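You operate a simulated robot arm through the tools that you are given. There is no shell and no other tool. Be economical: measure what you need, move in short steps, check, and stop when the job is done.

The job below is to be done with a simulated two-armed robot. You get a single attempt, and the scene is never put back.

TASK
Wipe up the spill on the steel bench top with the green towel and put it back.

It is judged by the outcome, as a careful person would: the job done as asked, and still so three seconds after it is handed in. It fails if anything else is knocked over, pushed out of place, dropped, spilled or broken. Flat cloth is picked up by pressing the open fingertips on it (5 to 10 N) and closing them slowly along it; thin cloth reads only 2 to 8 mm in the jaws.

THE ROBOT
Two 7-joint arms with two-finger parallel grippers on one trunk, on a base that drives. Base frame: it is fixed to the floor where the robot stands at the start and does not move with it; the origin is under the middle of the robot, x ahead of it, y to its left, z up; the surface under the hand at the start is at about z = 0.86. Readings come in m, rad, newtons and seconds.
The left shoulder is at the start at [0.06, 0.143, 0.935], the right one opposite. With the tool pointing down near the work surface each hand reaches from about 0.3 to 0.72 m from the robot's upright axis, wherever it stands, measured 20 degrees to its own side. Payload 1.57 kg a hand.
The tool frame of a hand sits at the grasp point between the pads (the TCP): z along the fingers, y along the line on which they close. The tips reach 0.03 m beyond it. Largest opening 0.11 m; finger width 0.024, thickness 0.012; the body of the gripper, 0.048 by 0.112 m, starts 0.078 m behind the TCP.
Orientation is that of the tool frame in the base frame, as a unit quaternion [w, x, y, z]. With the fingers straight down and closing along the base's y, the tool's x points along the base's -x, its y along +y and its z along -z.

THE INTERFACE
- The arms move only by the tool jog_arm. It takes "left_commands", "right_commands" or both (then of equal length, played together; a hand with none holds still); each is a list of rows, each a list of 3 entries, a list of its own where there are three numbers: the shift along the tool's x, y, z in cm, then the turn, a rotation vector about the tool's x, y, z in degrees, then the opening in per cent of the stroke, from 0 (shut) to 100 (fully open). In form: [[[x, y, z], [rx, ry, rz], gripper], ...]. A call has 1 to 8 rows; each row is the pose to reach, as a shift and turn from the pose commanded when the call began, along the tool's axes at that moment. Each row takes 0.2 s and may step no farther than 0.05 m and 0.15 rad from the row before; otherwise, or with a gripper value out of range, the whole call is refused. A pose out of reach is approached as far as the arm can. The call stops where the force on the tool passes 40 N (or 10 N more than at its start, if that is more) or the arm is blocked; 0.2 s more then pass. The fingers move at their own pace (about 0.045 m/s each) and stop on an object; they squeeze with about 43 N. The grip force told is the motor's: it shows also when the fingers shut on nothing. Time passes only in rows, and 0.2 s behind the last, so rows that repeat a pose let the fingers close. It gives the time, the measured TCP pose, the force on the tool (base axes), the opening and the grip force at its end, in the units of the frame above (readings bear some noise), with the torque about the TCP (base axes, N m) and any sound that the robot's microphone picked up.
- Cameras (640 x 400 px; columns grow to the right, rows downward): "scene" is now at [0.0456, -0.0037, 1.5694]; the picture's right is [0.03, -1.00, 0.00], its down [-0.69, -0.02, -0.72] and it looks along [0.72, 0.02, -0.69] (base axes); focal length 252 px, centre (320, 200). "left" rides on the left gripper at [0.07, -0.016, -0.141] in its tool frame; the picture's right is [0.23, 0.97, 0.00], its down [-0.86, 0.20, -0.48] and it looks along [-0.47, 0.11, 0.88] (tool axes); focal length 222 px, centre (320, 200). "right" rides on the right gripper at [0.07, 0.016, -0.141] in its tool frame; the picture's right is [-0.23, 0.97, 0.00], its down [-0.85, -0.20, -0.48] and it looks along [-0.47, -0.11, 0.88] (tool axes); focal length 222 px, centre (320, 200). There is no depth. A picture from a camera that has moved, and an enlarged one, comes with that camera's place and axes in the base frame and with its lens. The place of the scene camera against the robot may be out by one fixed shift of up to 0.025 m in any direction.
- snapshot(camera): a new picture of that camera. It takes no simulated time.
- raise_lower(by): slides the trunk up (or, below 0, down) by that many m; the arms and the scene camera ride with it, the base frame stays. It gives what a move gives, with no picture.
- base_move(legs): drives the robot by 1 to 6 legs, each [ahead, left, turn to the left] in m, m and rad, along the robot's own axes; the way and the turn of a leg run together, so that a leg with both is an arc; at most 1.5 m and 3.142 rad a leg. The arms and the cameras ride along, it lands a little off, and it stops where it bumps. It gives what a move gives.
- head_to(pan, tilt): turns the head with the scene camera to pan (to the left, within 1.501 rad either way) and tilt (down, from -0.506 to 1.204), counted from straight ahead of the robot. It gives what a move gives.
- enlarge(camera, box): a new picture of the part [left, top, right, bottom] of that camera's present view, enlarged. It takes no simulated time.
- sign_off(): hands the job in; it is judged then, once.

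Work in short steps. Places have to be worked out from the pictures, the camera data and where the tool is seen: move nearer, look again, correct. Check each grasp and each placing, and mend what went wrong. You have 120 turns and 108 pictures in all, those below and enlarged ones among them. Open the grippers and draw the arms clear of the work before you hand the job in, unless the task says otherwise; then end with one line.

The tools are called after "Emit:" as a command line: name --argument value ..., lists and objects as JSON in quotes. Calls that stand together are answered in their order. jog_arm: Moves the arms, as the interface text tells. Its arguments: {"type":"object","properties":{"left_commands":{"type":"array"},"right_commands":{"type":"array"}},"required":[]} The other tools are called the same way: raise_lower (by) slides the trunk up or down; base_move (legs) drives the base; head_to (pan, tilt) turns the head that bears the scene camera; snapshot (camera) takes a picture; enlarge (camera, box) takes an enlarged picture of a part of a camera's view; sign_off () hands the job in.

At the start:

```text
time: 0.0
left_position: [0.3749, 0.27, 1.1349]
left_tcp_rot: [0.0, 0.001, 1.0, 0.0]
left_ft_force: [-0.3, -0.6, -0.3]
left_torque: [0.02, -0.01, -0.02]
left_opening: 0.11
left_finger_force: 0.1
right_position: [0.4396, -0.1374, 1.0606]
right_tcp_rot: [-0.001, 0.0, 1.0, 0.0]
right_ft_force: [-0.3, 0.4, 0.3]
right_torque: [-0.02, 0.0, 0.01]
right_opening: 0.1102
right_finger_force: 0.1
trunk travel left (down, up): [-0.534, 0.056]
robot x, y, heading: [0.0011, 0.0039, -0.005]
head pan, tilt: [0.033, 0.764]
```

scene: 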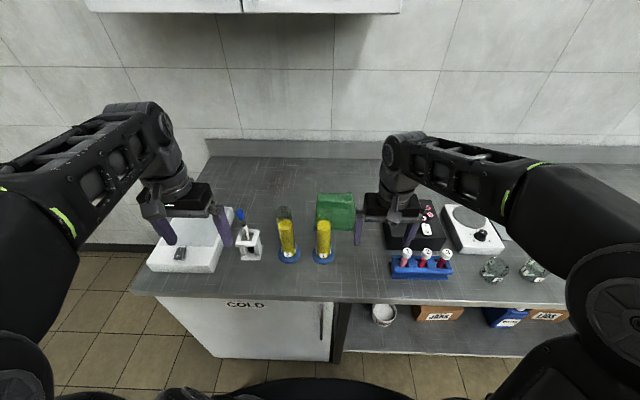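
right: 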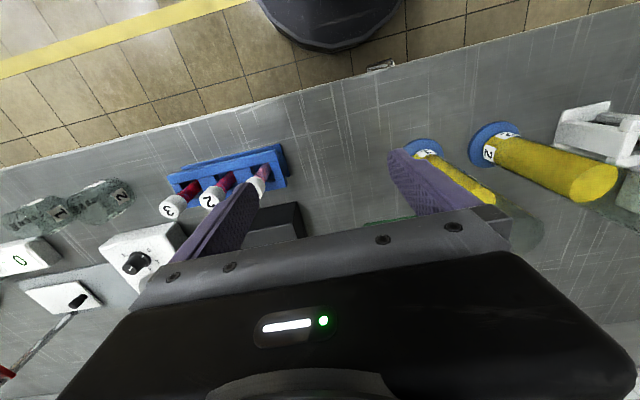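
left: 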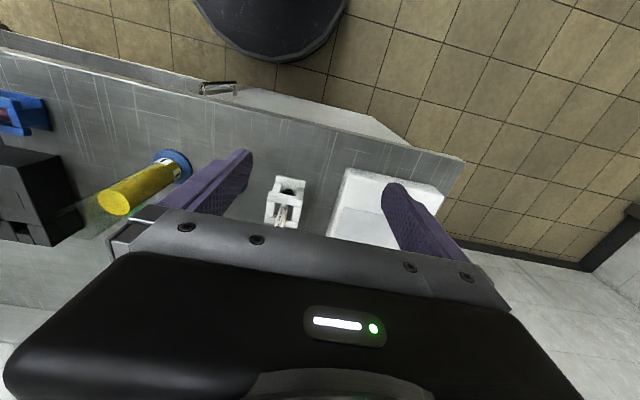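

I see a green towel behind the two cylinders; the spill isn't obvious yet. I'll enlarge the scene to find it.

Emit:
enlarge --camera "scene" --box '[200, 140, 420, 290]'

Emit:
enlarge --camera "scene" --box '[380, 140, 600, 320]'

```text
2.67 times, centred on (310, 215) of scene
camera zoom: at [0.0456, -0.0037, 1.5694], right [0.03, -1.0, 0.0], down [-0.69, -0.02, -0.72], along [0.72, 0.02, -0.69], focal length 673 px, centre (347, 160)
```

zoom: 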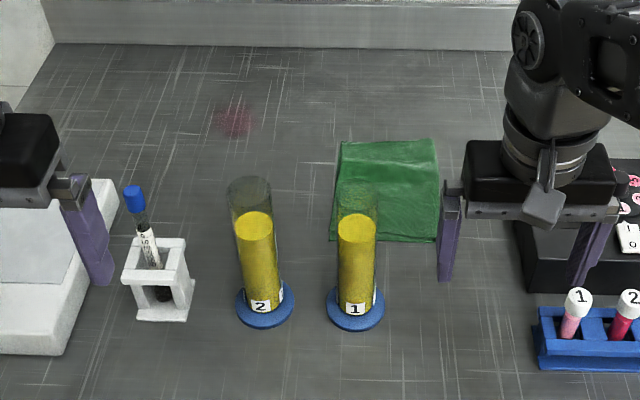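

```text
2.22 times, centred on (490, 230) of scene
camera zoom: at [0.0456, -0.0037, 1.5694], right [0.03, -1.0, 0.0], down [-0.69, -0.02, -0.72], along [0.72, 0.02, -0.69], focal length 561 px, centre (-58, 133)
```

zoom: 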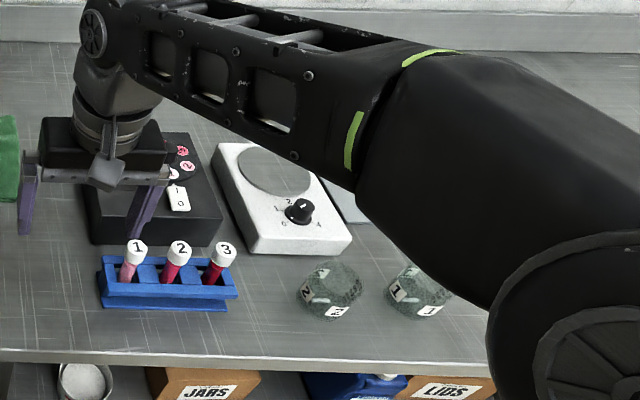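

The spill is a faint red patch near (0.87, 0.21); the towel spans about x 0.63–0.83, y −0.115–0.03. It's beyond reach from here, so I look down to judge the gap between the base and the bench.

Emit:
head_to --pan 0.0 --tilt 1.204

Emit:
snapshot --camera "scene"

```text
time: 0.9
left_position: [0.3741, 0.2703, 1.1336]
left_tcp_rot: [0.001, 0.0, 1.0, 0.001]
left_ft_force: [-0.2, 0.0, 0.5]
left_torque: [0.0, 0.01, 0.06]
left_opening: 0.1099
left_finger_force: 0.0
right_position: [0.4405, -0.1371, 1.0605]
right_tcp_rot: [0.0, 0.001, 1.0, 0.001]
right_ft_force: [-0.4, 0.4, 0.5]
right_torque: [-0.01, 0.01, -0.01]
right_opening: 0.1097
right_finger_force: 0.1
trunk travel left (down, up): [-0.534, 0.056]
robot x, y, heading: [-0.0, 0.001, 0.0]
head pan, tilt: [0.0, 1.201]
```

```text
102 pictures are left
camera scene: at [0.0194, -0.0065, 1.5389], right [0.0, -1.0, 0.0], down [-0.93, 0.0, -0.36], along [0.36, 0.0, -0.93], focal length 252 px, centre (320, 200)
```

scene: 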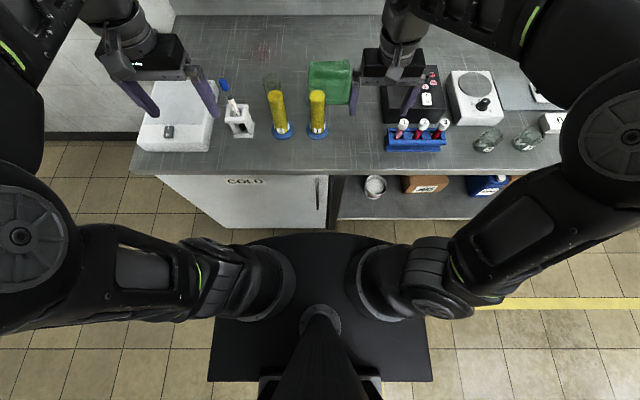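

The base front is at about x 0.33 and the cabinet at about 0.42, so there is little room to advance, and reaching over the tall cylinders is risky. The bench's left end may give clean access to the spill, so I look left.

Emit:
head_to --pan 0.8 --tilt 0.7

Emit:
snapshot --camera "scene"

```text
time: 2.0
left_position: [0.374, 0.2711, 1.1347]
left_tcp_rot: [0.001, 0.001, 1.0, 0.0]
left_ft_force: [-0.1, 0.1, -0.2]
left_torque: [-0.02, 0.03, -0.02]
left_opening: 0.1102
left_finger_force: 0.0
right_position: [0.4391, -0.1361, 1.0589]
right_tcp_rot: [0.0, 0.0, 1.0, 0.001]
right_ft_force: [-0.5, -0.1, 0.3]
right_torque: [-0.03, 0.01, 0.01]
right_opening: 0.1099
right_finger_force: 0.0
trunk travel left (down, up): [-0.534, 0.056]
robot x, y, heading: [0.0024, -0.0001, -0.005]
head pan, tilt: [0.799, 0.7]
```

```text
101 pictures are left
camera scene: at [0.0227, 0.0543, 1.5747], right [0.72, -0.7, 0.0], down [-0.45, -0.46, -0.76], along [0.53, 0.55, -0.64], focal length 252 px, centre (320, 200)
```

scene: 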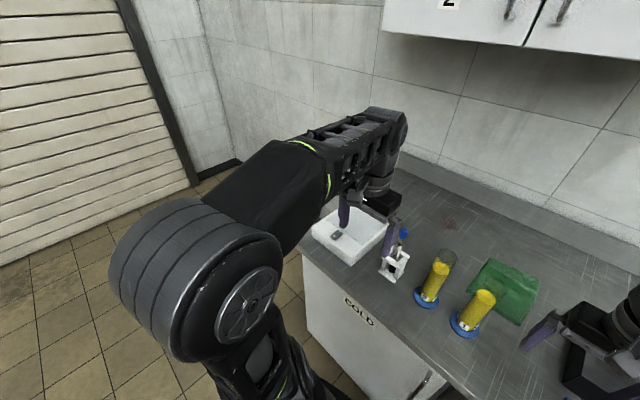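

There's lots of open floor left of the bench, so I plan to grasp the towel from the front with the left hand, then wipe from the bench's left end. First I raise the trunk and both hands clear of the tall glassware.

Emit:
raise_lower --by 0.05

Emit:
jog_arm --left_commands '[[[0, 0, -3], [0, 0, 0], 100], [[0, 0, -6], [0, 0, 0], 100], [[0, 0, -6], [0, 0, 0], 100]]' --right_commands '[[[2, 0, -4], [0, 0, 0], 100], [[4, 0, -8], [0, 0, 0], 100], [[6, 0, -12], [0, 0, 0], 100]]'

Emit:
base_move --legs '[[0, -0.14, 0], [0.05, 0, 0]]'

Emit:
head_to --pan 0.2 --tilt 0.8

Emit:
snapshot --camera "scene"

Emit:
snapshot --camera "left"

```text
time: 2.9
left_position: [0.373, 0.27, 1.1839]
left_tcp_rot: [0.001, 0.0, 1.0, 0.0]
left_ft_force: [0.4, -0.2, 0.1]
left_torque: [-0.03, -0.01, 0.01]
left_opening: 0.11
left_finger_force: 0.0
right_position: [0.4403, -0.1354, 1.1095]
right_tcp_rot: [0.0, 0.0, 1.0, 0.0]
right_ft_force: [-0.4, 0.5, -0.4]
right_torque: [-0.02, -0.04, 0.02]
right_opening: 0.11
right_finger_force: 0.1
trunk travel left (down, up): [-0.584, 0.006]
robot x, y, heading: [-0.0001, 0.0003, 0.0]
head pan, tilt: [0.799, 0.7]
```

```text
time: 3.7
left_position: [0.3738, 0.2691, 1.1855]
left_tcp_rot: [0.001, 0.0, 1.0, 0.0]
left_ft_force: [0.3, -0.9, -0.9]
left_torque: [0.0, -0.04, -0.02]
left_opening: 0.1101
left_finger_force: 0.1
left hand out of reach, approached as far as the arm can: row 1, 2, 3
right_position: [0.4089, -0.1365, 1.1704]
right_tcp_rot: [0.001, 0.0, 1.0, 0.0]
right_ft_force: [0.4, -0.3, 0.1]
right_torque: [-0.02, -0.01, 0.0]
right_opening: 0.1096
right_finger_force: 0.0
right hand out of reach, approached as far as the arm can: row 2, 3
trunk travel left (down, up): [-0.584, 0.006]
robot x, y, heading: [-0.0005, -0.0034, 0.002]
head pan, tilt: [0.799, 0.7]
```

```text
time: 5.6
left_position: [0.4281, 0.1298, 1.1838]
left_tcp_rot: [-0.001, 0.001, 1.0, 0.0]
left_ft_force: [0.8, -0.3, 0.4]
left_torque: [0.0, 0.04, -0.03]
left_opening: 0.11
left_finger_force: 0.1
right_position: [0.4625, -0.278, 1.1683]
right_tcp_rot: [-0.001, 0.002, 1.0, 0.001]
right_ft_force: [0.1, 0.5, 0.1]
right_torque: [0.01, 0.05, 0.04]
right_opening: 0.1099
right_finger_force: 0.1
trunk travel left (down, up): [-0.584, 0.006]
robot x, y, heading: [0.0484, -0.1436, -0.002]
head pan, tilt: [0.799, 0.7]
```

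```text
time: 6.6
left_position: [0.4247, 0.1301, 1.1848]
left_tcp_rot: [0.0, 0.001, 1.0, 0.0]
left_ft_force: [0.5, -0.1, 0.7]
left_torque: [0.0, -0.02, 0.01]
left_opening: 0.1099
left_finger_force: 0.1
right_position: [0.4619, -0.2761, 1.1691]
right_tcp_rot: [0.0, 0.002, 1.0, 0.001]
right_ft_force: [-0.1, 0.1, -0.4]
right_torque: [0.0, -0.03, -0.03]
right_opening: 0.1101
right_finger_force: 0.0
trunk travel left (down, up): [-0.584, 0.006]
robot x, y, heading: [0.055, -0.1416, -0.001]
head pan, tilt: [0.201, 0.799]
```

```text
100 pictures are left
camera scene: at [0.0935, -0.1299, 1.6165], right [0.2, -0.98, 0.0], down [-0.7, -0.14, -0.7], along [0.68, 0.14, -0.72], focal length 252 px, centre (320, 200)
```

scene: 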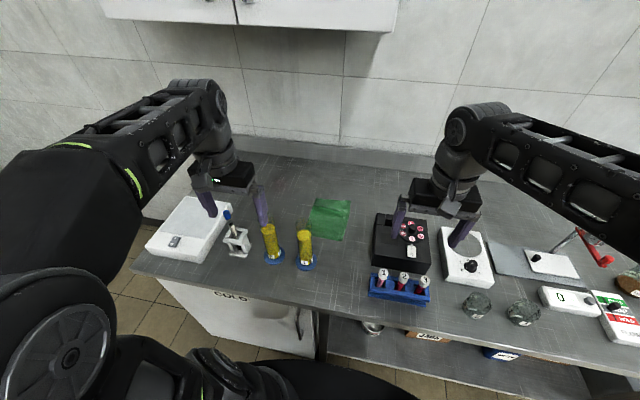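

```text
99 pictures are left
camera left: at [0.3552, 0.1141, 1.326], right [-0.23, 0.97, 0.0], down [0.85, 0.2, 0.48], along [0.47, 0.11, -0.88], focal length 222 px, centre (320, 200)
```

left: 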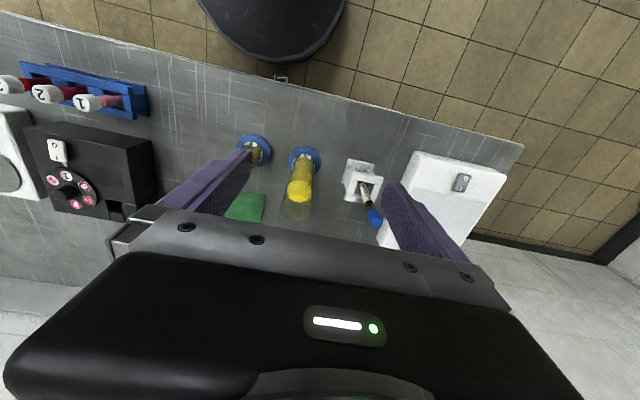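

The hands are clear. The towel centre works out at about (0.71, −0.04), so I carry the left hand over there, high above the cylinders.

Emit:
jog_arm --left_commands '[[[-3.6, -2.2, 0], [0, 0, 0], 100], [[-7.2, -4.4, 0], [0, 0, 0], 100], [[-10.8, -6.6, 0], [0, 0, 0], 100], [[-14.4, -8.8, 0], [0, 0, 0], 80], [[-18, -11, 0], [0, 0, 0], 60], [[-21.6, -13.2, 0], [0, 0, 0], 60], [[-25.2, -15.4, 0], [0, 0, 0], 60], [[-28.5, -17.5, 0], [0, 0, 0], 60]]'

Emit:
snapshot --camera "scene"

Emit:
snapshot --camera "left"

```text
time: 8.4
left_position: [0.6234, -0.0339, 1.1261]
left_tcp_rot: [0.01, 0.0, 1.0, 0.0]
left_ft_force: [-0.4, -0.5, 0.0]
left_torque: [-0.04, -0.01, 0.08]
left_opening: 0.0658
left_finger_force: 0.1
left hand out of reach, approached as far as the arm can: row 2, 3, 4, 5, 6, 7, 8
right_position: [0.4608, -0.2775, 1.1697]
right_tcp_rot: [-0.001, 0.0, 1.0, 0.0]
right_ft_force: [-0.5, 0.3, -0.7]
right_torque: [0.0, -0.01, -0.01]
right_opening: 0.11
right_finger_force: 0.0
trunk travel left (down, up): [-0.584, 0.006]
robot x, y, heading: [0.0488, -0.1428, 0.002]
head pan, tilt: [0.201, 0.799]
```

```text
98 pictures are left
camera scene: at [0.0936, -0.1297, 1.6165], right [0.2, -0.98, 0.0], down [-0.7, -0.14, -0.7], along [0.68, 0.14, -0.72], focal length 252 px, centre (320, 200)
```

scene: 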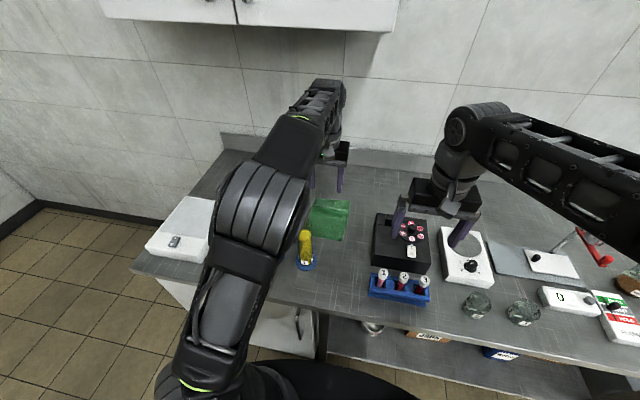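

```text
97 pictures are left
camera left: at [0.5507, -0.0502, 1.2663], right [-0.23, 0.97, -0.01], down [0.85, 0.2, 0.5], along [0.48, 0.11, -0.87], focal length 222 px, centre (320, 200)
```

left: 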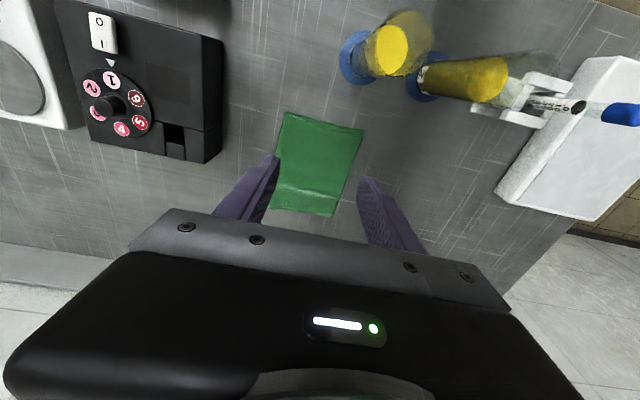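

I'm limited at this height, at (0.623, −0.034, 1.126); the wrist camera puts the towel centre at about (0.70, −0.03). I descend a bit to see how the commanded pose responds.

Emit:
jog_arm --left_commands '[[[0, 0, 4], [0, 0, 0], 60], [[0, 0, 8], [0, 0, 0], 60], [[0, 0, 8], [0, 0, 0], 60]]'

```text
time: 9.2
left_position: [0.6271, -0.033, 1.046]
left_tcp_rot: [0.001, 0.001, 1.0, 0.001]
left_ft_force: [-0.1, 0.0, -0.2]
left_torque: [-0.01, 0.03, 0.0]
left_opening: 0.0659
left_finger_force: 0.1
right_position: [0.4602, -0.2777, 1.1696]
right_tcp_rot: [0.001, 0.001, 1.0, 0.001]
right_ft_force: [-0.6, -0.4, 0.0]
right_torque: [0.01, -0.02, 0.04]
right_opening: 0.1102
right_finger_force: 0.1
trunk travel left (down, up): [-0.584, 0.006]
robot x, y, heading: [0.0507, -0.14, -0.006]
head pan, tilt: [0.201, 0.799]
```

Commands follow the achieved pose. I now go forward and down to just above the towel.

Emit:
jog_arm --left_commands '[[[-2, 0, 3], [0, 0, 0], 60], [[-4, 0, 6], [0, 0, 0], 60], [[-6, 0, 9], [0, 0, 0], 60], [[-7.2, 0, 11], [0, 0, 0], 60], [[-7.2, 0, 11], [0, 0, 0], 60]]'

Emit:
snapshot --camera "scene"

Emit:
snapshot --camera "left"

```text
time: 10.4
left_position: [0.6591, -0.0422, 0.9607]
left_tcp_rot: [0.003, 0.002, 1.0, 0.001]
left_ft_force: [-0.8, 0.5, 0.6]
left_torque: [0.03, -0.03, -0.03]
left_opening: 0.0658
left_finger_force: 0.1
left hand out of reach, approached as far as the arm can: row 2, 3, 4, 5
right_position: [0.4603, -0.2765, 1.1688]
right_tcp_rot: [0.0, 0.001, 1.0, 0.001]
right_ft_force: [-1.9, -0.4, -0.6]
right_torque: [0.0, -0.01, 0.0]
right_opening: 0.1099
right_finger_force: 0.0
trunk travel left (down, up): [-0.584, 0.006]
robot x, y, heading: [0.0507, -0.1423, -0.003]
head pan, tilt: [0.201, 0.799]
```

```text
96 pictures are left
camera scene: at [0.0938, -0.1302, 1.6165], right [0.2, -0.98, 0.0], down [-0.7, -0.14, -0.7], along [0.68, 0.14, -0.72], focal length 252 px, centre (320, 200)
```

scene: 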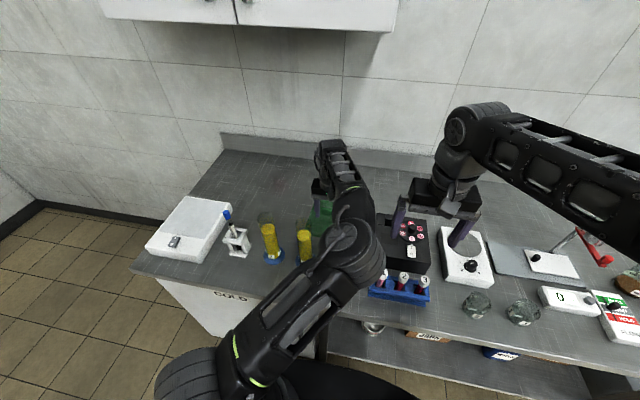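

```text
95 pictures are left
camera left: at [0.5879, -0.0591, 1.1019], right [-0.23, 0.97, 0.0], down [0.85, 0.2, 0.48], along [0.47, 0.11, -0.88], focal length 222 px, centre (320, 200)
```

left: 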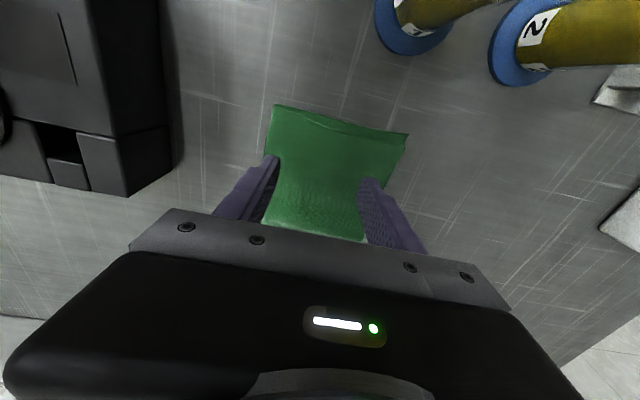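

The towel lies under the hand, about 4 cm in from its near edge and centred sideways. The left elbow has swung right, so I move the right hand outward, then lower the left hand a little and push forward.

Emit:
jog_arm --left_commands '[[[0, 0, 1.5], [0, 0, 0], 60], [[0, 0, 3], [0, 0, 0], 60], [[-1.5, 0, 4], [0, 0, 0], 60], [[-3, 0, 4], [0, 0, 0], 60], [[-3, 0, 4], [0, 0, 0], 60]]' --right_commands '[[[0, -3, 0], [0, 0, 0], 100], [[0, -6, 0], [0, 0, 0], 100], [[0, -9, 0], [0, 0, 0], 100], [[0, -12, 0], [0, 0, 0], 100], [[0, -12, 0], [0, 0, 0], 100]]'

Emit:
snapshot --camera "left"

Emit:
snapshot --camera "scene"

```text
time: 11.6
left_position: [0.6549, -0.0506, 0.9302]
left_tcp_rot: [0.002, 0.001, 1.0, 0.001]
left_ft_force: [0.6, -0.1, -0.9]
left_torque: [0.01, 0.0, -0.02]
left_opening: 0.0661
left_finger_force: 0.1
left hand out of reach, approached as far as the arm can: row 2, 3, 4, 5
right_position: [0.4595, -0.399, 1.1695]
right_tcp_rot: [0.001, 0.0, 1.0, 0.001]
right_ft_force: [0.2, -0.2, -0.8]
right_torque: [0.07, -0.02, 0.02]
right_opening: 0.1099
right_finger_force: 0.0
trunk travel left (down, up): [-0.584, 0.006]
robot x, y, heading: [0.0526, -0.1425, 0.002]
head pan, tilt: [0.201, 0.799]
```

```text
94 pictures are left
camera left: at [0.5848, -0.0667, 1.0712], right [-0.23, 0.97, 0.0], down [0.85, 0.2, 0.48], along [0.47, 0.11, -0.88], focal length 222 px, centre (320, 200)
```

left: 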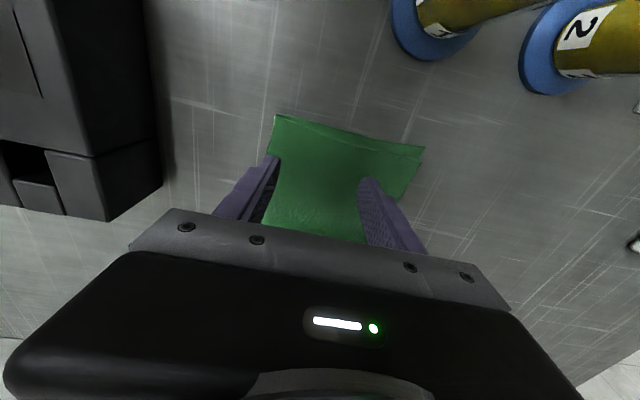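

```text
93 pictures are left
camera scene: at [0.0937, -0.1315, 1.6165], right [0.2, -0.98, 0.0], down [-0.7, -0.14, -0.7], along [0.68, 0.14, -0.72], focal length 252 px, centre (320, 200)
```

scene: 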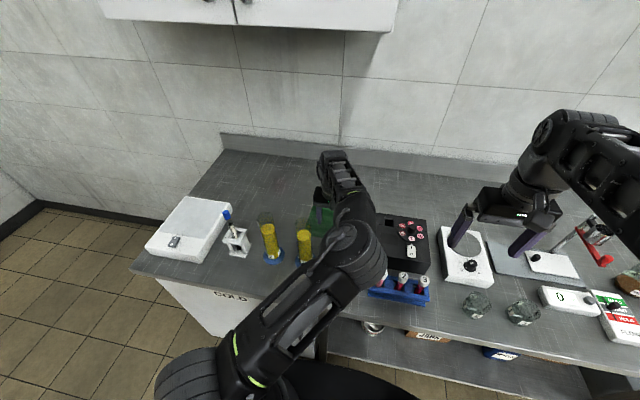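

The arm is at a joint limit here, so I use the trunk to descend: first 2 cm.

Emit:
raise_lower --by -0.02

Emit:
jog_arm --left_commands '[[[-1, 0, 0], [0, 0, 0], 60], [[-2, 0, 0], [0, 0, 0], 60], [[-2, 0, 0], [0, 0, 0], 60]]'

Emit:
enlarge --camera "scene" --box '[240, 140, 440, 320]'

```text
time: 12.3
left_position: [0.6549, -0.049, 0.91]
left_tcp_rot: [0.002, 0.0, 1.0, -0.001]
left_ft_force: [-0.4, -0.2, -0.3]
left_torque: [0.0, 0.0, -0.01]
left_opening: 0.0657
left_finger_force: 0.0
right_position: [0.4598, -0.3974, 1.15]
right_tcp_rot: [0.002, 0.0, 1.0, 0.0]
right_ft_force: [0.1, 0.4, -0.1]
right_torque: [0.02, -0.02, 0.02]
right_opening: 0.1099
right_finger_force: 0.1
trunk travel left (down, up): [-0.564, 0.026]
robot x, y, heading: [0.0514, -0.1428, 0.003]
head pan, tilt: [0.201, 0.799]
```

```text
time: 13.1
left_position: [0.6569, -0.054, 0.9121]
left_tcp_rot: [0.003, 0.0, 1.0, 0.001]
left_ft_force: [-0.8, 0.5, -0.6]
left_torque: [0.02, 0.01, 0.01]
left_opening: 0.0657
left_finger_force: 0.0
left hand out of reach, approached as far as the arm can: row 1, 2, 3
right_position: [0.4602, -0.3987, 1.1495]
right_tcp_rot: [0.0, 0.001, 1.0, 0.0]
right_ft_force: [-1.0, 0.8, 0.3]
right_torque: [-0.01, 0.01, 0.01]
right_opening: 0.1104
right_finger_force: 0.2
trunk travel left (down, up): [-0.564, 0.026]
robot x, y, heading: [0.0496, -0.14, -0.005]
head pan, tilt: [0.201, 0.799]
```

```text
2.22 times, centred on (340, 230) of scene
camera zoom: at [0.0936, -0.1303, 1.5965], right [0.2, -0.98, 0.0], down [-0.7, -0.14, -0.7], along [0.68, 0.14, -0.72], focal length 561 px, centre (276, 133)
```

zoom: 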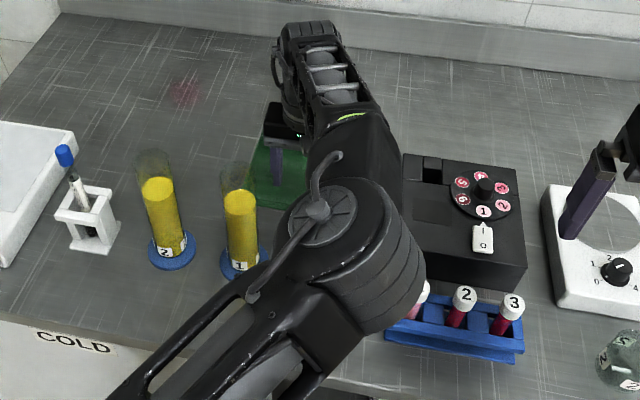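

The spill is confirmed at (0.86, 0.21). I nudge the base 2 cm forward, so the grip falls nearer the towel's middle, and then lower the trunk to contact.

Emit:
base_move --legs '[[0.02, 0.01, 0]]'

Emit:
raise_lower --by -0.015

Emit:
snapshot --camera "left"

```text
time: 13.9
left_position: [0.6788, -0.0423, 0.9106]
left_tcp_rot: [0.002, 0.0, 1.0, 0.001]
left_ft_force: [0.3, 0.2, 0.8]
left_torque: [-0.04, 0.06, -0.03]
left_opening: 0.0661
left_finger_force: 0.0
right_position: [0.4819, -0.3863, 1.1496]
right_tcp_rot: [0.0, 0.0, 1.0, 0.0]
right_ft_force: [-0.2, 1.6, -0.2]
right_torque: [-0.03, 0.03, -0.01]
right_opening: 0.1098
right_finger_force: 0.1
trunk travel left (down, up): [-0.564, 0.026]
robot x, y, heading: [0.072, -0.1278, -0.005]
head pan, tilt: [0.201, 0.799]
```

```text
time: 14.5
left_position: [0.6768, -0.0431, 0.8974]
left_tcp_rot: [0.002, 0.0, 1.0, 0.001]
left_ft_force: [-0.8, 0.1, -1.2]
left_torque: [0.02, -0.07, -0.01]
left_opening: 0.0659
left_finger_force: 0.0
right_position: [0.4801, -0.3871, 1.1338]
right_tcp_rot: [0.001, 0.0, 1.0, 0.0]
right_ft_force: [0.5, -0.1, 0.3]
right_torque: [0.0, 0.0, -0.01]
right_opening: 0.1099
right_finger_force: 0.1
trunk travel left (down, up): [-0.549, 0.041]
robot x, y, heading: [0.0712, -0.1311, -0.003]
head pan, tilt: [0.201, 0.799]
```

```text
91 pictures are left
camera left: at [0.6062, -0.0594, 1.0379], right [-0.23, 0.97, 0.0], down [0.85, 0.2, 0.48], along [0.47, 0.11, -0.88], focal length 222 px, centre (320, 200)
```

left: 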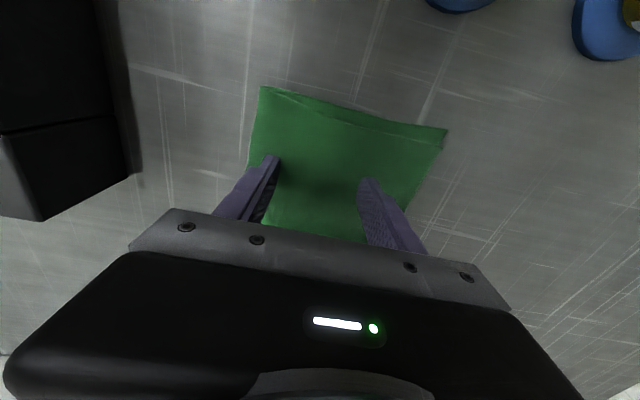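

Tips are at about z 0.867, just over the towel. I lower in small steps until I feel 5–10 N.

Emit:
raise_lower --by -0.005

```text
time: 15.0
left_position: [0.6776, -0.0428, 0.8914]
left_tcp_rot: [0.003, 0.0, 1.0, 0.0]
left_ft_force: [-0.1, -0.2, 3.4]
left_torque: [-0.02, 0.01, 0.03]
left_opening: 0.0657
left_finger_force: 0.1
right_position: [0.4818, -0.3864, 1.1296]
right_tcp_rot: [-0.001, -0.001, 1.0, 0.001]
right_ft_force: [-0.3, 0.7, 0.7]
right_torque: [0.0, 0.02, 0.04]
right_opening: 0.11
right_finger_force: 0.0
trunk travel left (down, up): [-0.544, 0.046]
robot x, y, heading: [0.0716, -0.131, 0.005]
head pan, tilt: [0.201, 0.799]
```

Contact has just begun, at 3.4 N. I go 2 mm more.

Emit:
raise_lower --by -0.002

```text
time: 15.6
left_position: [0.6773, -0.0436, 0.8911]
left_tcp_rot: [0.004, 0.0, 1.0, 0.001]
left_ft_force: [0.7, 0.8, 17.4]
left_torque: [-0.2, 0.02, 0.03]
left_opening: 0.0662
left_finger_force: 0.0
right_position: [0.4793, -0.3873, 1.1281]
right_tcp_rot: [0.001, 0.0, 1.0, 0.0]
right_ft_force: [-0.2, 1.2, -0.2]
right_torque: [-0.02, -0.02, 0.0]
right_opening: 0.1102
right_finger_force: 0.0
trunk travel left (down, up): [-0.542, 0.048]
robot x, y, heading: [0.0697, -0.1283, -0.002]
head pan, tilt: [0.201, 0.799]
```

17 N is too much, so I ease up 1 mm.

Emit:
raise_lower --by 0.001

```text
time: 16.1
left_position: [0.6776, -0.0431, 0.8919]
left_tcp_rot: [0.004, 0.0, 1.0, 0.001]
left_ft_force: [2.8, 0.9, 16.9]
left_torque: [-0.19, -0.01, 0.0]
left_opening: 0.0661
left_finger_force: 0.1
right_position: [0.48, -0.3868, 1.1297]
right_tcp_rot: [0.002, 0.001, 1.0, 0.001]
right_ft_force: [0.9, 0.6, -0.7]
right_torque: [-0.01, 0.01, -0.04]
right_opening: 0.1103
right_finger_force: 0.0
trunk travel left (down, up): [-0.543, 0.047]
robot x, y, heading: [0.0706, -0.1311, -0.002]
head pan, tilt: [0.201, 0.799]
```

Emit:
raise_lower --by 0.001

```text
time: 16.6
left_position: [0.6764, -0.0421, 0.8914]
left_tcp_rot: [0.002, 0.0, 1.0, 0.001]
left_ft_force: [2.8, -0.6, 12.3]
left_torque: [-0.17, -0.04, 0.01]
left_opening: 0.066
left_finger_force: 0.0
right_position: [0.4795, -0.3882, 1.1292]
right_tcp_rot: [0.001, 0.0, 1.0, 0.001]
right_ft_force: [-0.8, -0.5, 0.2]
right_torque: [-0.02, -0.02, 0.0]
right_opening: 0.1099
right_finger_force: 0.1
trunk travel left (down, up): [-0.544, 0.046]
robot x, y, heading: [0.0703, -0.1269, 0.0]
head pan, tilt: [0.201, 0.799]
```

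12 N, close to the range. I close slowly along the cloth, easing up slightly.

Emit:
jog_arm --left_commands '[[[0, 0, -0.05], [0, 0, 0], 53], [[0, 0, -0.05], [0, 0, 0], 46], [[0, 0, -0.05], [0, 0, 0], 39], [[0, 0, -0.05], [0, 0, 0], 32], [[0, 0, -0.05], [0, 0, 0], 25], [[0, 0, -0.05], [0, 0, 0], 18], [[0, 0, -0.05], [0, 0, 0], 10], [[0, 0, -0.05], [0, 0, 0], 0]]'

Emit:
snapshot --camera "left"

```text
time: 18.4
left_position: [0.6773, -0.0428, 0.8926]
left_tcp_rot: [0.002, 0.001, 1.0, 0.001]
left_ft_force: [-0.3, 0.1, 4.6]
left_torque: [-0.04, 0.01, -0.02]
left_opening: 0.0045
left_finger_force: 16.6
right_position: [0.4808, -0.3873, 1.1294]
right_tcp_rot: [0.0, 0.0, 1.0, 0.0]
right_ft_force: [-0.5, -0.6, -0.2]
right_torque: [-0.03, 0.05, -0.01]
right_opening: 0.1102
right_finger_force: 0.1
trunk travel left (down, up): [-0.544, 0.046]
robot x, y, heading: [0.0735, -0.1304, -0.005]
head pan, tilt: [0.201, 0.799]
```

```text
90 pictures are left
camera left: at [0.6063, -0.0595, 1.0332], right [-0.23, 0.97, 0.0], down [0.85, 0.2, 0.48], along [0.47, 0.11, -0.88], focal length 222 px, centre (320, 200)
```

left: 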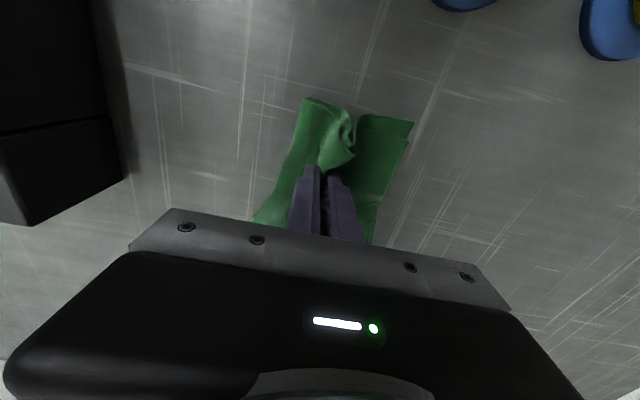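

The towel is gripped (4.5 mm). I lift with the trunk, then the arm, and look.

Emit:
raise_lower --by 0.045

Emit:
jog_arm --left_commands '[[[0.5, 0, -4], [0, 0, 0], 0], [[1, 0, -8], [0, 0, 0], 0], [[2, 0, -12], [0, 0, 0], 0], [[3, 0, -16], [0, 0, 0], 0], [[5, 0, -20], [0, 0, 0], 0], [[5, 0, -20], [0, 0, 0], 0]]'

Emit:
snapshot --camera "scene"

Emit:
snapshot --camera "left"

Emit:
snapshot --camera "right"

```text
time: 19.3
left_position: [0.6773, -0.0434, 0.9363]
left_tcp_rot: [0.003, 0.0, 1.0, 0.001]
left_ft_force: [-0.6, -0.2, 0.0]
left_torque: [-0.02, -0.02, -0.01]
left_opening: 0.004
left_finger_force: 25.4
right_position: [0.4808, -0.3882, 1.1752]
right_tcp_rot: [0.0, 0.0, 1.0, 0.001]
right_ft_force: [0.5, 0.5, -0.6]
right_torque: [0.03, 0.03, 0.04]
right_opening: 0.1099
right_finger_force: 0.0
trunk travel left (down, up): [-0.589, 0.001]
robot x, y, heading: [0.0693, -0.1299, 0.003]
head pan, tilt: [0.201, 0.799]
```

```text
time: 20.7
left_position: [0.6273, -0.0467, 1.1385]
left_tcp_rot: [0.003, 0.0, 1.0, 0.0]
left_ft_force: [-0.3, -0.7, -0.3]
left_torque: [0.0, 0.03, -0.04]
left_opening: 0.004
left_finger_force: 24.9
right_position: [0.4816, -0.3883, 1.1736]
right_tcp_rot: [0.001, 0.001, 1.0, 0.0]
right_ft_force: [-0.1, -0.4, -0.6]
right_torque: [-0.01, 0.03, -0.01]
right_opening: 0.1102
right_finger_force: 0.0
trunk travel left (down, up): [-0.589, 0.001]
robot x, y, heading: [0.0741, -0.1269, -0.003]
head pan, tilt: [0.201, 0.799]
```

```text
89 pictures are left
camera scene: at [0.1149, -0.1212, 1.6215], right [0.2, -0.98, 0.0], down [-0.7, -0.14, -0.7], along [0.68, 0.14, -0.72], focal length 252 px, centre (320, 200)
```

scene: 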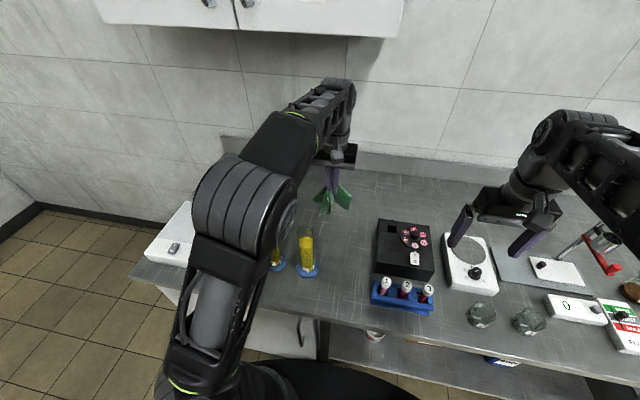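

```text
88 pictures are left
camera left: at [0.5563, -0.0621, 1.2791], right [-0.23, 0.97, 0.0], down [0.85, 0.2, 0.48], along [0.47, 0.11, -0.87], focal length 222 px, centre (320, 200)
```

left: 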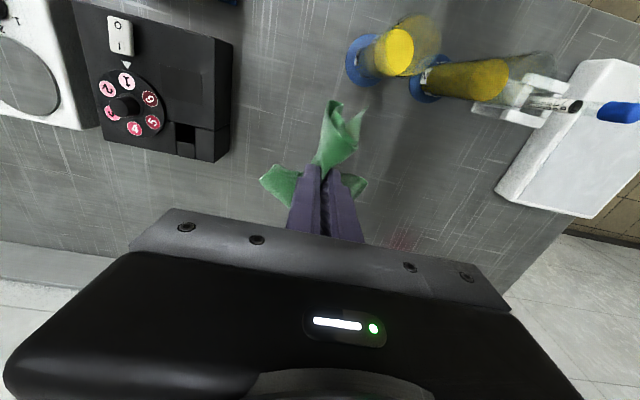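

```text
87 pictures are left
camera right: at [0.4107, -0.373, 1.3158], right [0.23, 0.97, 0.0], down [0.85, -0.2, 0.48], along [0.47, -0.11, -0.88], focal length 222 px, centre (320, 200)
```

right: 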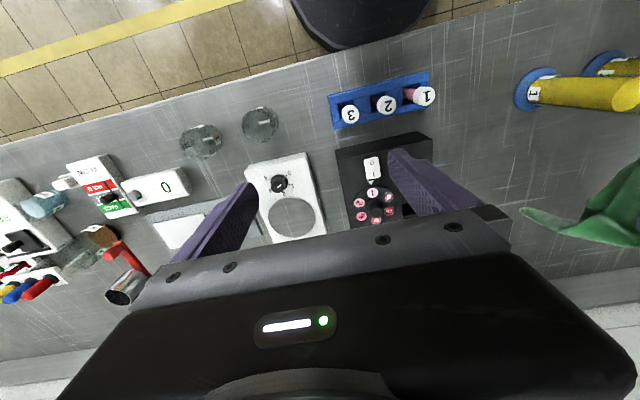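

The towel is held securely with little overhang. I shift right into the lane beside cylinder 1, above the low items, then back away from the bench.

Emit:
base_move --legs '[[0, -0.12, 0], [-0.36, 0, 0]]'

Emit:
snapshot --camera "scene"

```text
time: 23.8
left_position: [0.2703, -0.1662, 1.1404]
left_tcp_rot: [0.004, 0.001, 1.0, 0.0]
left_ft_force: [0.6, 0.6, -0.5]
left_torque: [-0.02, -0.01, -0.01]
left_opening: 0.0042
left_finger_force: 24.8
right_position: [0.1247, -0.5097, 1.1751]
right_tcp_rot: [0.0, 0.0, 1.0, 0.001]
right_ft_force: [0.2, 0.3, -0.3]
right_torque: [-0.02, -0.04, 0.0]
right_opening: 0.1101
right_finger_force: 0.1
trunk travel left (down, up): [-0.589, 0.001]
robot x, y, heading: [-0.2832, -0.2514, -0.0]
head pan, tilt: [0.201, 0.799]
```

```text
86 pictures are left
camera scene: at [-0.2427, -0.2416, 1.6216], right [0.2, -0.98, 0.0], down [-0.7, -0.14, -0.7], along [0.68, 0.14, -0.72], focal length 252 px, centre (320, 200)
```

scene: 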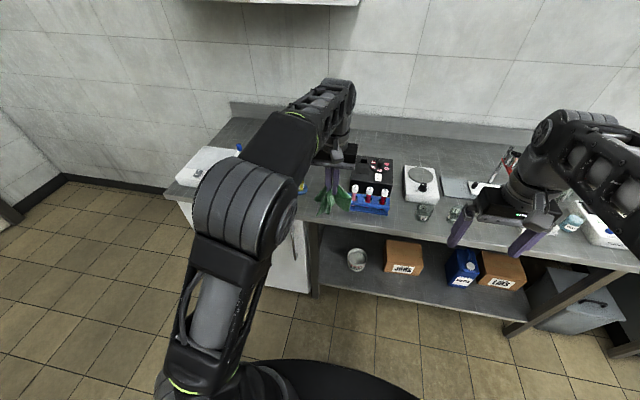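

Clear of the bench. Now I drive left past the bench's end, turn to face along it, and stop short for a look.

Emit:
base_move --legs '[[0, 1.3, 0], [0, 0, -1.571]]'

Emit:
head_to --pan 0.5 --tilt 0.5

Emit:
snapshot --camera "scene"

```text
time: 34.2
left_position: [-0.198, 0.5006, 1.1385]
left_tcp_rot: [0.004, 0.707, 0.707, -0.001]
left_ft_force: [-0.2, 0.4, -0.4]
left_torque: [-0.01, -0.03, 0.04]
left_opening: 0.0041
left_finger_force: 24.7
right_position: [-0.5402, 0.6473, 1.175]
right_tcp_rot: [0.002, 0.707, 0.707, 0.0]
right_ft_force: [0.2, 0.9, 0.4]
right_torque: [0.05, 0.01, 0.01]
right_opening: 0.1101
right_finger_force: 0.0
trunk travel left (down, up): [-0.589, 0.001]
robot x, y, heading: [-0.2816, 1.0533, -1.575]
head pan, tilt: [0.201, 0.799]
```

```text
time: 35.0
left_position: [-0.1966, 0.5012, 1.1375]
left_tcp_rot: [0.002, 0.708, 0.706, -0.002]
left_ft_force: [-0.2, -0.7, -0.3]
left_torque: [0.02, -0.01, 0.04]
left_opening: 0.0041
left_finger_force: 24.9
right_position: [-0.5393, 0.6462, 1.1752]
right_tcp_rot: [0.002, 0.708, 0.706, 0.001]
right_ft_force: [0.5, -0.5, -0.2]
right_torque: [0.0, -0.04, -0.03]
right_opening: 0.11
right_finger_force: 0.0
trunk travel left (down, up): [-0.589, 0.001]
robot x, y, heading: [-0.2805, 1.0584, -1.574]
head pan, tilt: [0.499, 0.499]
```

```text
85 pictures are left
camera scene: at [-0.2449, 0.9994, 1.6474], right [-0.88, -0.48, 0.0], down [-0.23, 0.42, -0.88], along [0.42, -0.77, -0.48], focal length 252 px, centre (320, 200)
```

scene: 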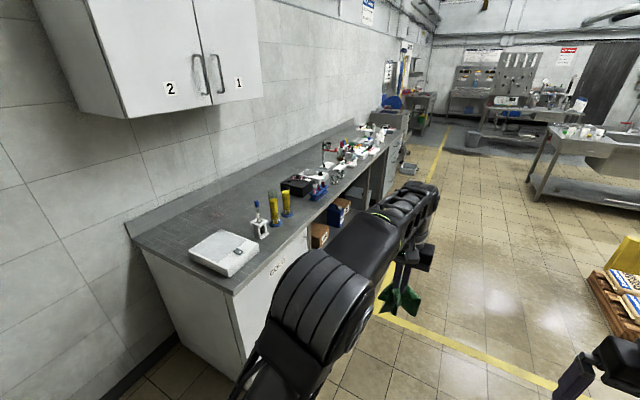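

Access is clear. The wall cabinet's bottom is around z 1.48 with its front near x 0.78, so I lower the trunk a little, strafe left along the end of the bench, then close in.

Emit:
raise_lower --by -0.05

Emit:
base_move --legs '[[0, 0.89, 0]]'

Emit:
head_to --pan 0.1 --tilt 0.9

Emit:
snapshot --camera "scene"

Emit:
snapshot --camera "left"

```text
time: 35.9
left_position: [-0.1978, 0.5015, 1.0877]
left_tcp_rot: [0.003, 0.708, 0.706, -0.001]
left_ft_force: [-0.7, 0.0, 0.0]
left_torque: [-0.01, 0.0, 0.04]
left_opening: 0.0042
left_finger_force: 24.9
right_position: [-0.5406, 0.6484, 1.1235]
right_tcp_rot: [0.0, 0.708, 0.706, 0.0]
right_ft_force: [0.3, 0.5, 0.7]
right_torque: [0.01, -0.01, -0.01]
right_opening: 0.1101
right_finger_force: 0.1
trunk travel left (down, up): [-0.539, 0.051]
robot x, y, heading: [-0.2796, 1.0558, -1.568]
head pan, tilt: [0.499, 0.499]
```

```text
time: 40.7
left_position: [0.7234, 0.5044, 1.0885]
left_tcp_rot: [0.003, 0.704, 0.71, -0.002]
left_ft_force: [0.6, 0.7, -0.3]
left_torque: [0.0, 0.01, 0.04]
left_opening: 0.0041
left_finger_force: 25.0
right_position: [0.3798, 0.6473, 1.1248]
right_tcp_rot: [0.0, 0.704, 0.71, 0.0]
right_ft_force: [-0.6, 0.9, 0.8]
right_torque: [0.0, 0.07, 0.0]
right_opening: 0.1102
right_finger_force: 0.0
trunk travel left (down, up): [-0.539, 0.051]
robot x, y, heading: [0.6345, 1.0585, -1.563]
head pan, tilt: [0.499, 0.499]
```

```text
time: 41.6
left_position: [0.7233, 0.5063, 1.089]
left_tcp_rot: [0.003, 0.705, 0.71, -0.002]
left_ft_force: [0.1, 0.5, -0.1]
left_torque: [0.01, 0.01, 0.01]
left_opening: 0.004
left_finger_force: 25.4
right_position: [0.3792, 0.6483, 1.1247]
right_tcp_rot: [0.001, 0.704, 0.711, 0.0]
right_ft_force: [-0.3, 0.3, -0.9]
right_torque: [0.01, 0.01, 0.01]
right_opening: 0.1101
right_finger_force: 0.0
trunk travel left (down, up): [-0.539, 0.051]
robot x, y, heading: [0.6352, 1.0578, -1.563]
head pan, tilt: [0.099, 0.901]
```

```text
84 pictures are left
camera scene: at [0.6349, 1.0073, 1.5637], right [-0.99, -0.11, 0.0], down [-0.08, 0.78, -0.62], along [0.07, -0.62, -0.78], focal length 252 px, centre (320, 200)
```

scene: 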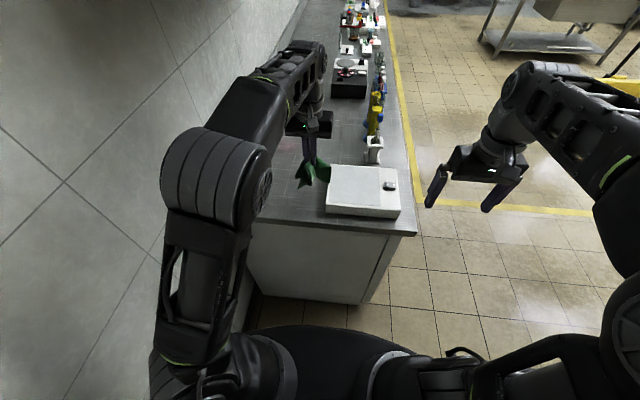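

```text
83 pictures are left
camera left: at [0.7063, 0.5753, 1.2291], right [0.97, 0.24, 0.0], down [0.21, -0.85, 0.48], along [0.11, -0.47, -0.87], focal length 222 px, centre (320, 200)
```

left: 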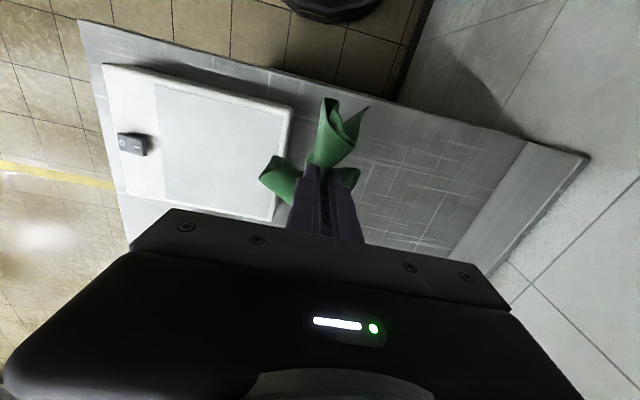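

There's about 17 cm to close. I approach, turn slightly right so the left shoulder comes forward, and check.

Emit:
base_move --legs '[[0.165, 0, 0], [0, 0, -0.2]]'

Emit:
snapshot --camera "scene"

Emit:
snapshot --camera "left"

```text
time: 43.8
left_position: [0.6099, 0.3331, 1.0894]
left_tcp_rot: [0.003, 0.773, 0.635, -0.002]
left_ft_force: [0.4, -0.1, 0.2]
left_torque: [-0.01, -0.02, 0.03]
left_opening: 0.0041
left_finger_force: 24.7
right_position: [0.3017, 0.5427, 1.125]
right_tcp_rot: [0.0, 0.773, 0.635, 0.0]
right_ft_force: [0.0, -0.1, -0.8]
right_torque: [0.01, 0.01, -0.02]
right_opening: 0.1102
right_finger_force: 0.0
trunk travel left (down, up): [-0.539, 0.051]
robot x, y, heading: [0.6394, 0.8905, -1.767]
head pan, tilt: [0.099, 0.901]
```

```text
82 pictures are left
camera scene: at [0.6262, 0.8416, 1.5636], right [-1.0, 0.1, 0.0], down [0.08, 0.78, -0.62], along [-0.06, -0.62, -0.78], focal length 252 px, centre (320, 200)
```

scene: 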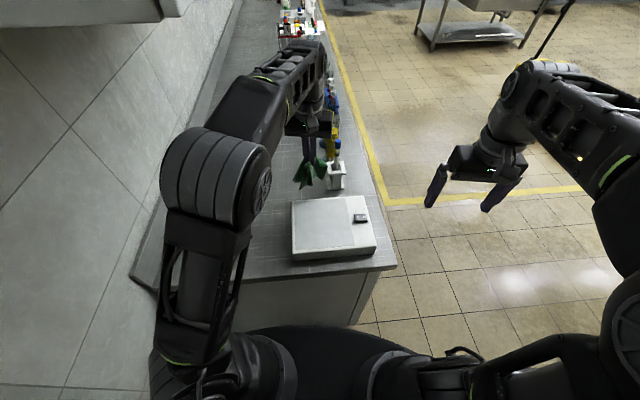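

```text
81 pictures are left
camera left: at [0.6073, 0.4055, 1.2292], right [1.0, 0.03, 0.0], down [0.03, -0.87, 0.48], along [0.02, -0.48, -0.87], focal length 222 px, centre (320, 200)
```

left: 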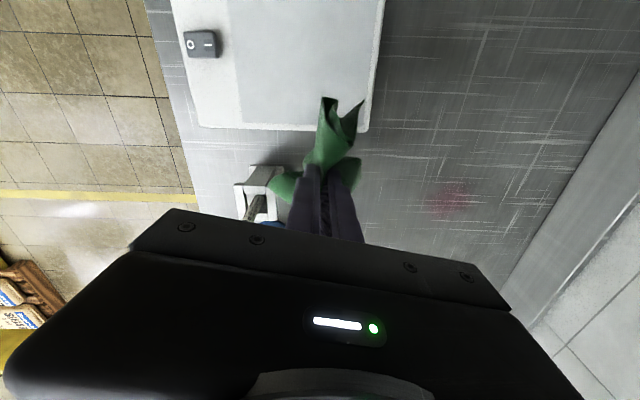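

The wrist camera confirms the spill at (0.87, 0.21), and the towel currently clears the tube rack. I move sideways toward the wall at this height, away from the rack, then ahead a little.

Emit:
jog_arm --left_commands '[[[0, 4, 0], [0, 0, 0], 0], [[0, 8, 0], [0, 0, 0], 0], [[0, 12, 0], [0, 0, 0], 0], [[0, 16, 1], [0, 0, 0], 0], [[0, 20, 2], [0, 0, 0], 0], [[0, 24, 3], [0, 0, 0], 0], [[0, 27, 4], [0, 0, 0], 0], [[0, 27, 6], [0, 0, 0], 0]]'

Emit:
snapshot --camera "scene"

Emit:
snapshot --camera "left"

```text
time: 45.6
left_position: [0.8444, 0.331, 1.0552]
left_tcp_rot: [0.002, 0.773, 0.634, -0.002]
left_ft_force: [-0.1, 0.5, -0.1]
left_torque: [0.02, -0.03, 0.02]
left_opening: 0.0041
left_finger_force: 24.4
left hand out of reach, approached as far as the arm can: row 4, 5, 6, 7, 8
right_position: [0.3015, 0.543, 1.1246]
right_tcp_rot: [0.001, 0.773, 0.635, 0.001]
right_ft_force: [-0.3, -0.8, 0.4]
right_torque: [0.0, -0.02, -0.03]
right_opening: 0.1099
right_finger_force: 0.1
trunk travel left (down, up): [-0.539, 0.051]
robot x, y, heading: [0.633, 0.8954, -1.767]
head pan, tilt: [0.099, 0.901]
```

```text
80 pictures are left
camera scene: at [0.6259, 0.841, 1.5636], right [-1.0, 0.1, 0.0], down [0.08, 0.78, -0.62], along [-0.06, -0.62, -0.78], focal length 252 px, centre (320, 200)
```

scene: 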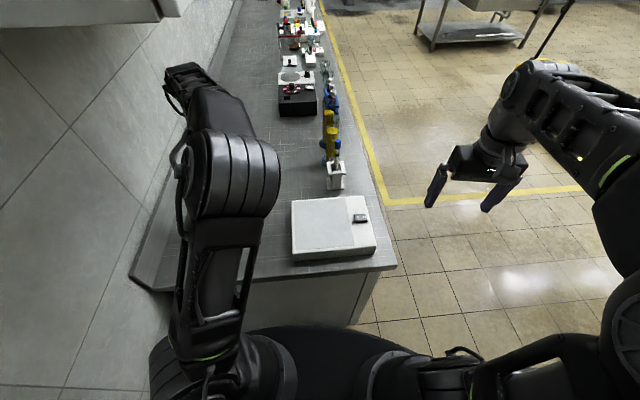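

```text
79 pictures are left
camera left: at [0.8422, 0.404, 1.1953], right [1.0, 0.03, 0.0], down [0.03, -0.87, 0.49], along [0.02, -0.48, -0.87], focal length 222 px, centre (320, 200)
```

left: 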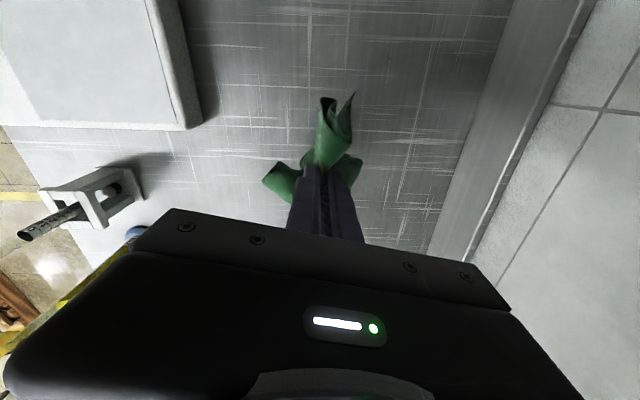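

Good: the hand is at (0.844, 0.331), with the spill ahead of it. I go down, then forward.

Emit:
jog_arm --left_commands '[[[0, 0, 3], [0, 0, 0], 0], [[0, 0, 6], [0, 0, 0], 0], [[-1, 0, 9], [0, 0, 0], 0], [[-4, 0.5, 12], [0, 0, 0], 0], [[-7, 1, 13], [0, 0, 0], 0], [[-10, 1, 13], [0, 0, 0], 0], [[-12, 1, 13], [0, 0, 0], 0]]'

Emit:
snapshot --camera "left"

Emit:
snapshot --camera "scene"

```text
time: 47.2
left_position: [0.7874, 0.3247, 0.9551]
left_tcp_rot: [0.003, 0.773, 0.634, -0.002]
left_ft_force: [0.2, 0.4, 0.2]
left_torque: [0.01, 0.03, 0.03]
left_opening: 0.004
left_finger_force: 25.3
left hand out of reach, approached as far as the arm can: row 1, 2, 3, 4, 5, 6, 7
right_position: [0.3033, 0.5423, 1.1255]
right_tcp_rot: [0.0, 0.773, 0.634, 0.0]
right_ft_force: [-0.2, 0.1, -0.3]
right_torque: [0.01, 0.04, 0.02]
right_opening: 0.1103
right_finger_force: 0.1
trunk travel left (down, up): [-0.539, 0.051]
robot x, y, heading: [0.6355, 0.8934, -1.77]
head pan, tilt: [0.099, 0.901]
```

```text
78 pictures are left
camera left: at [0.7848, 0.3977, 1.0965], right [1.0, 0.03, 0.0], down [0.03, -0.87, 0.48], along [0.02, -0.48, -0.87], focal length 222 px, centre (320, 200)
```

left: 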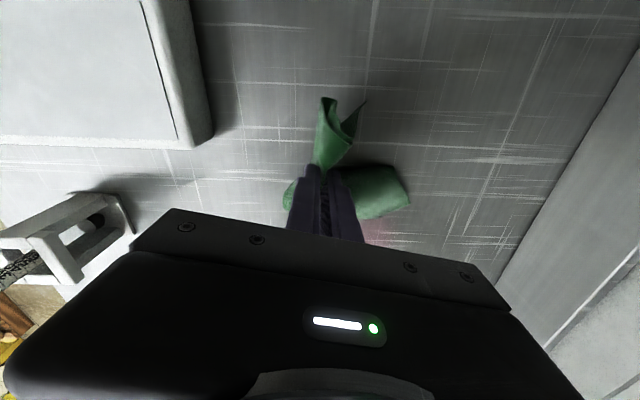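

```text
77 pictures are left
camera scene: at [0.6271, 0.8416, 1.5636], right [-1.0, 0.1, 0.0], down [0.08, 0.78, -0.62], along [-0.06, -0.62, -0.78], focal length 252 px, centre (320, 200)
```

scene: 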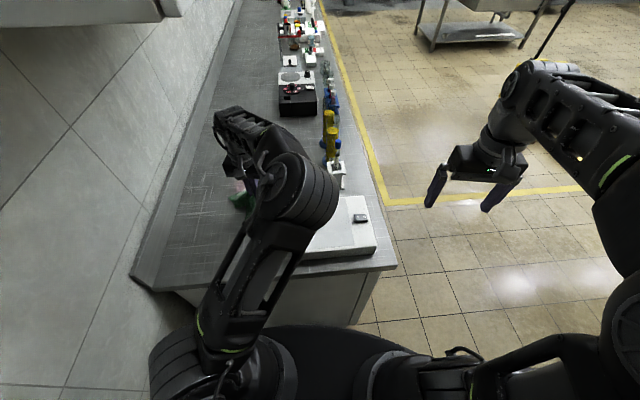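

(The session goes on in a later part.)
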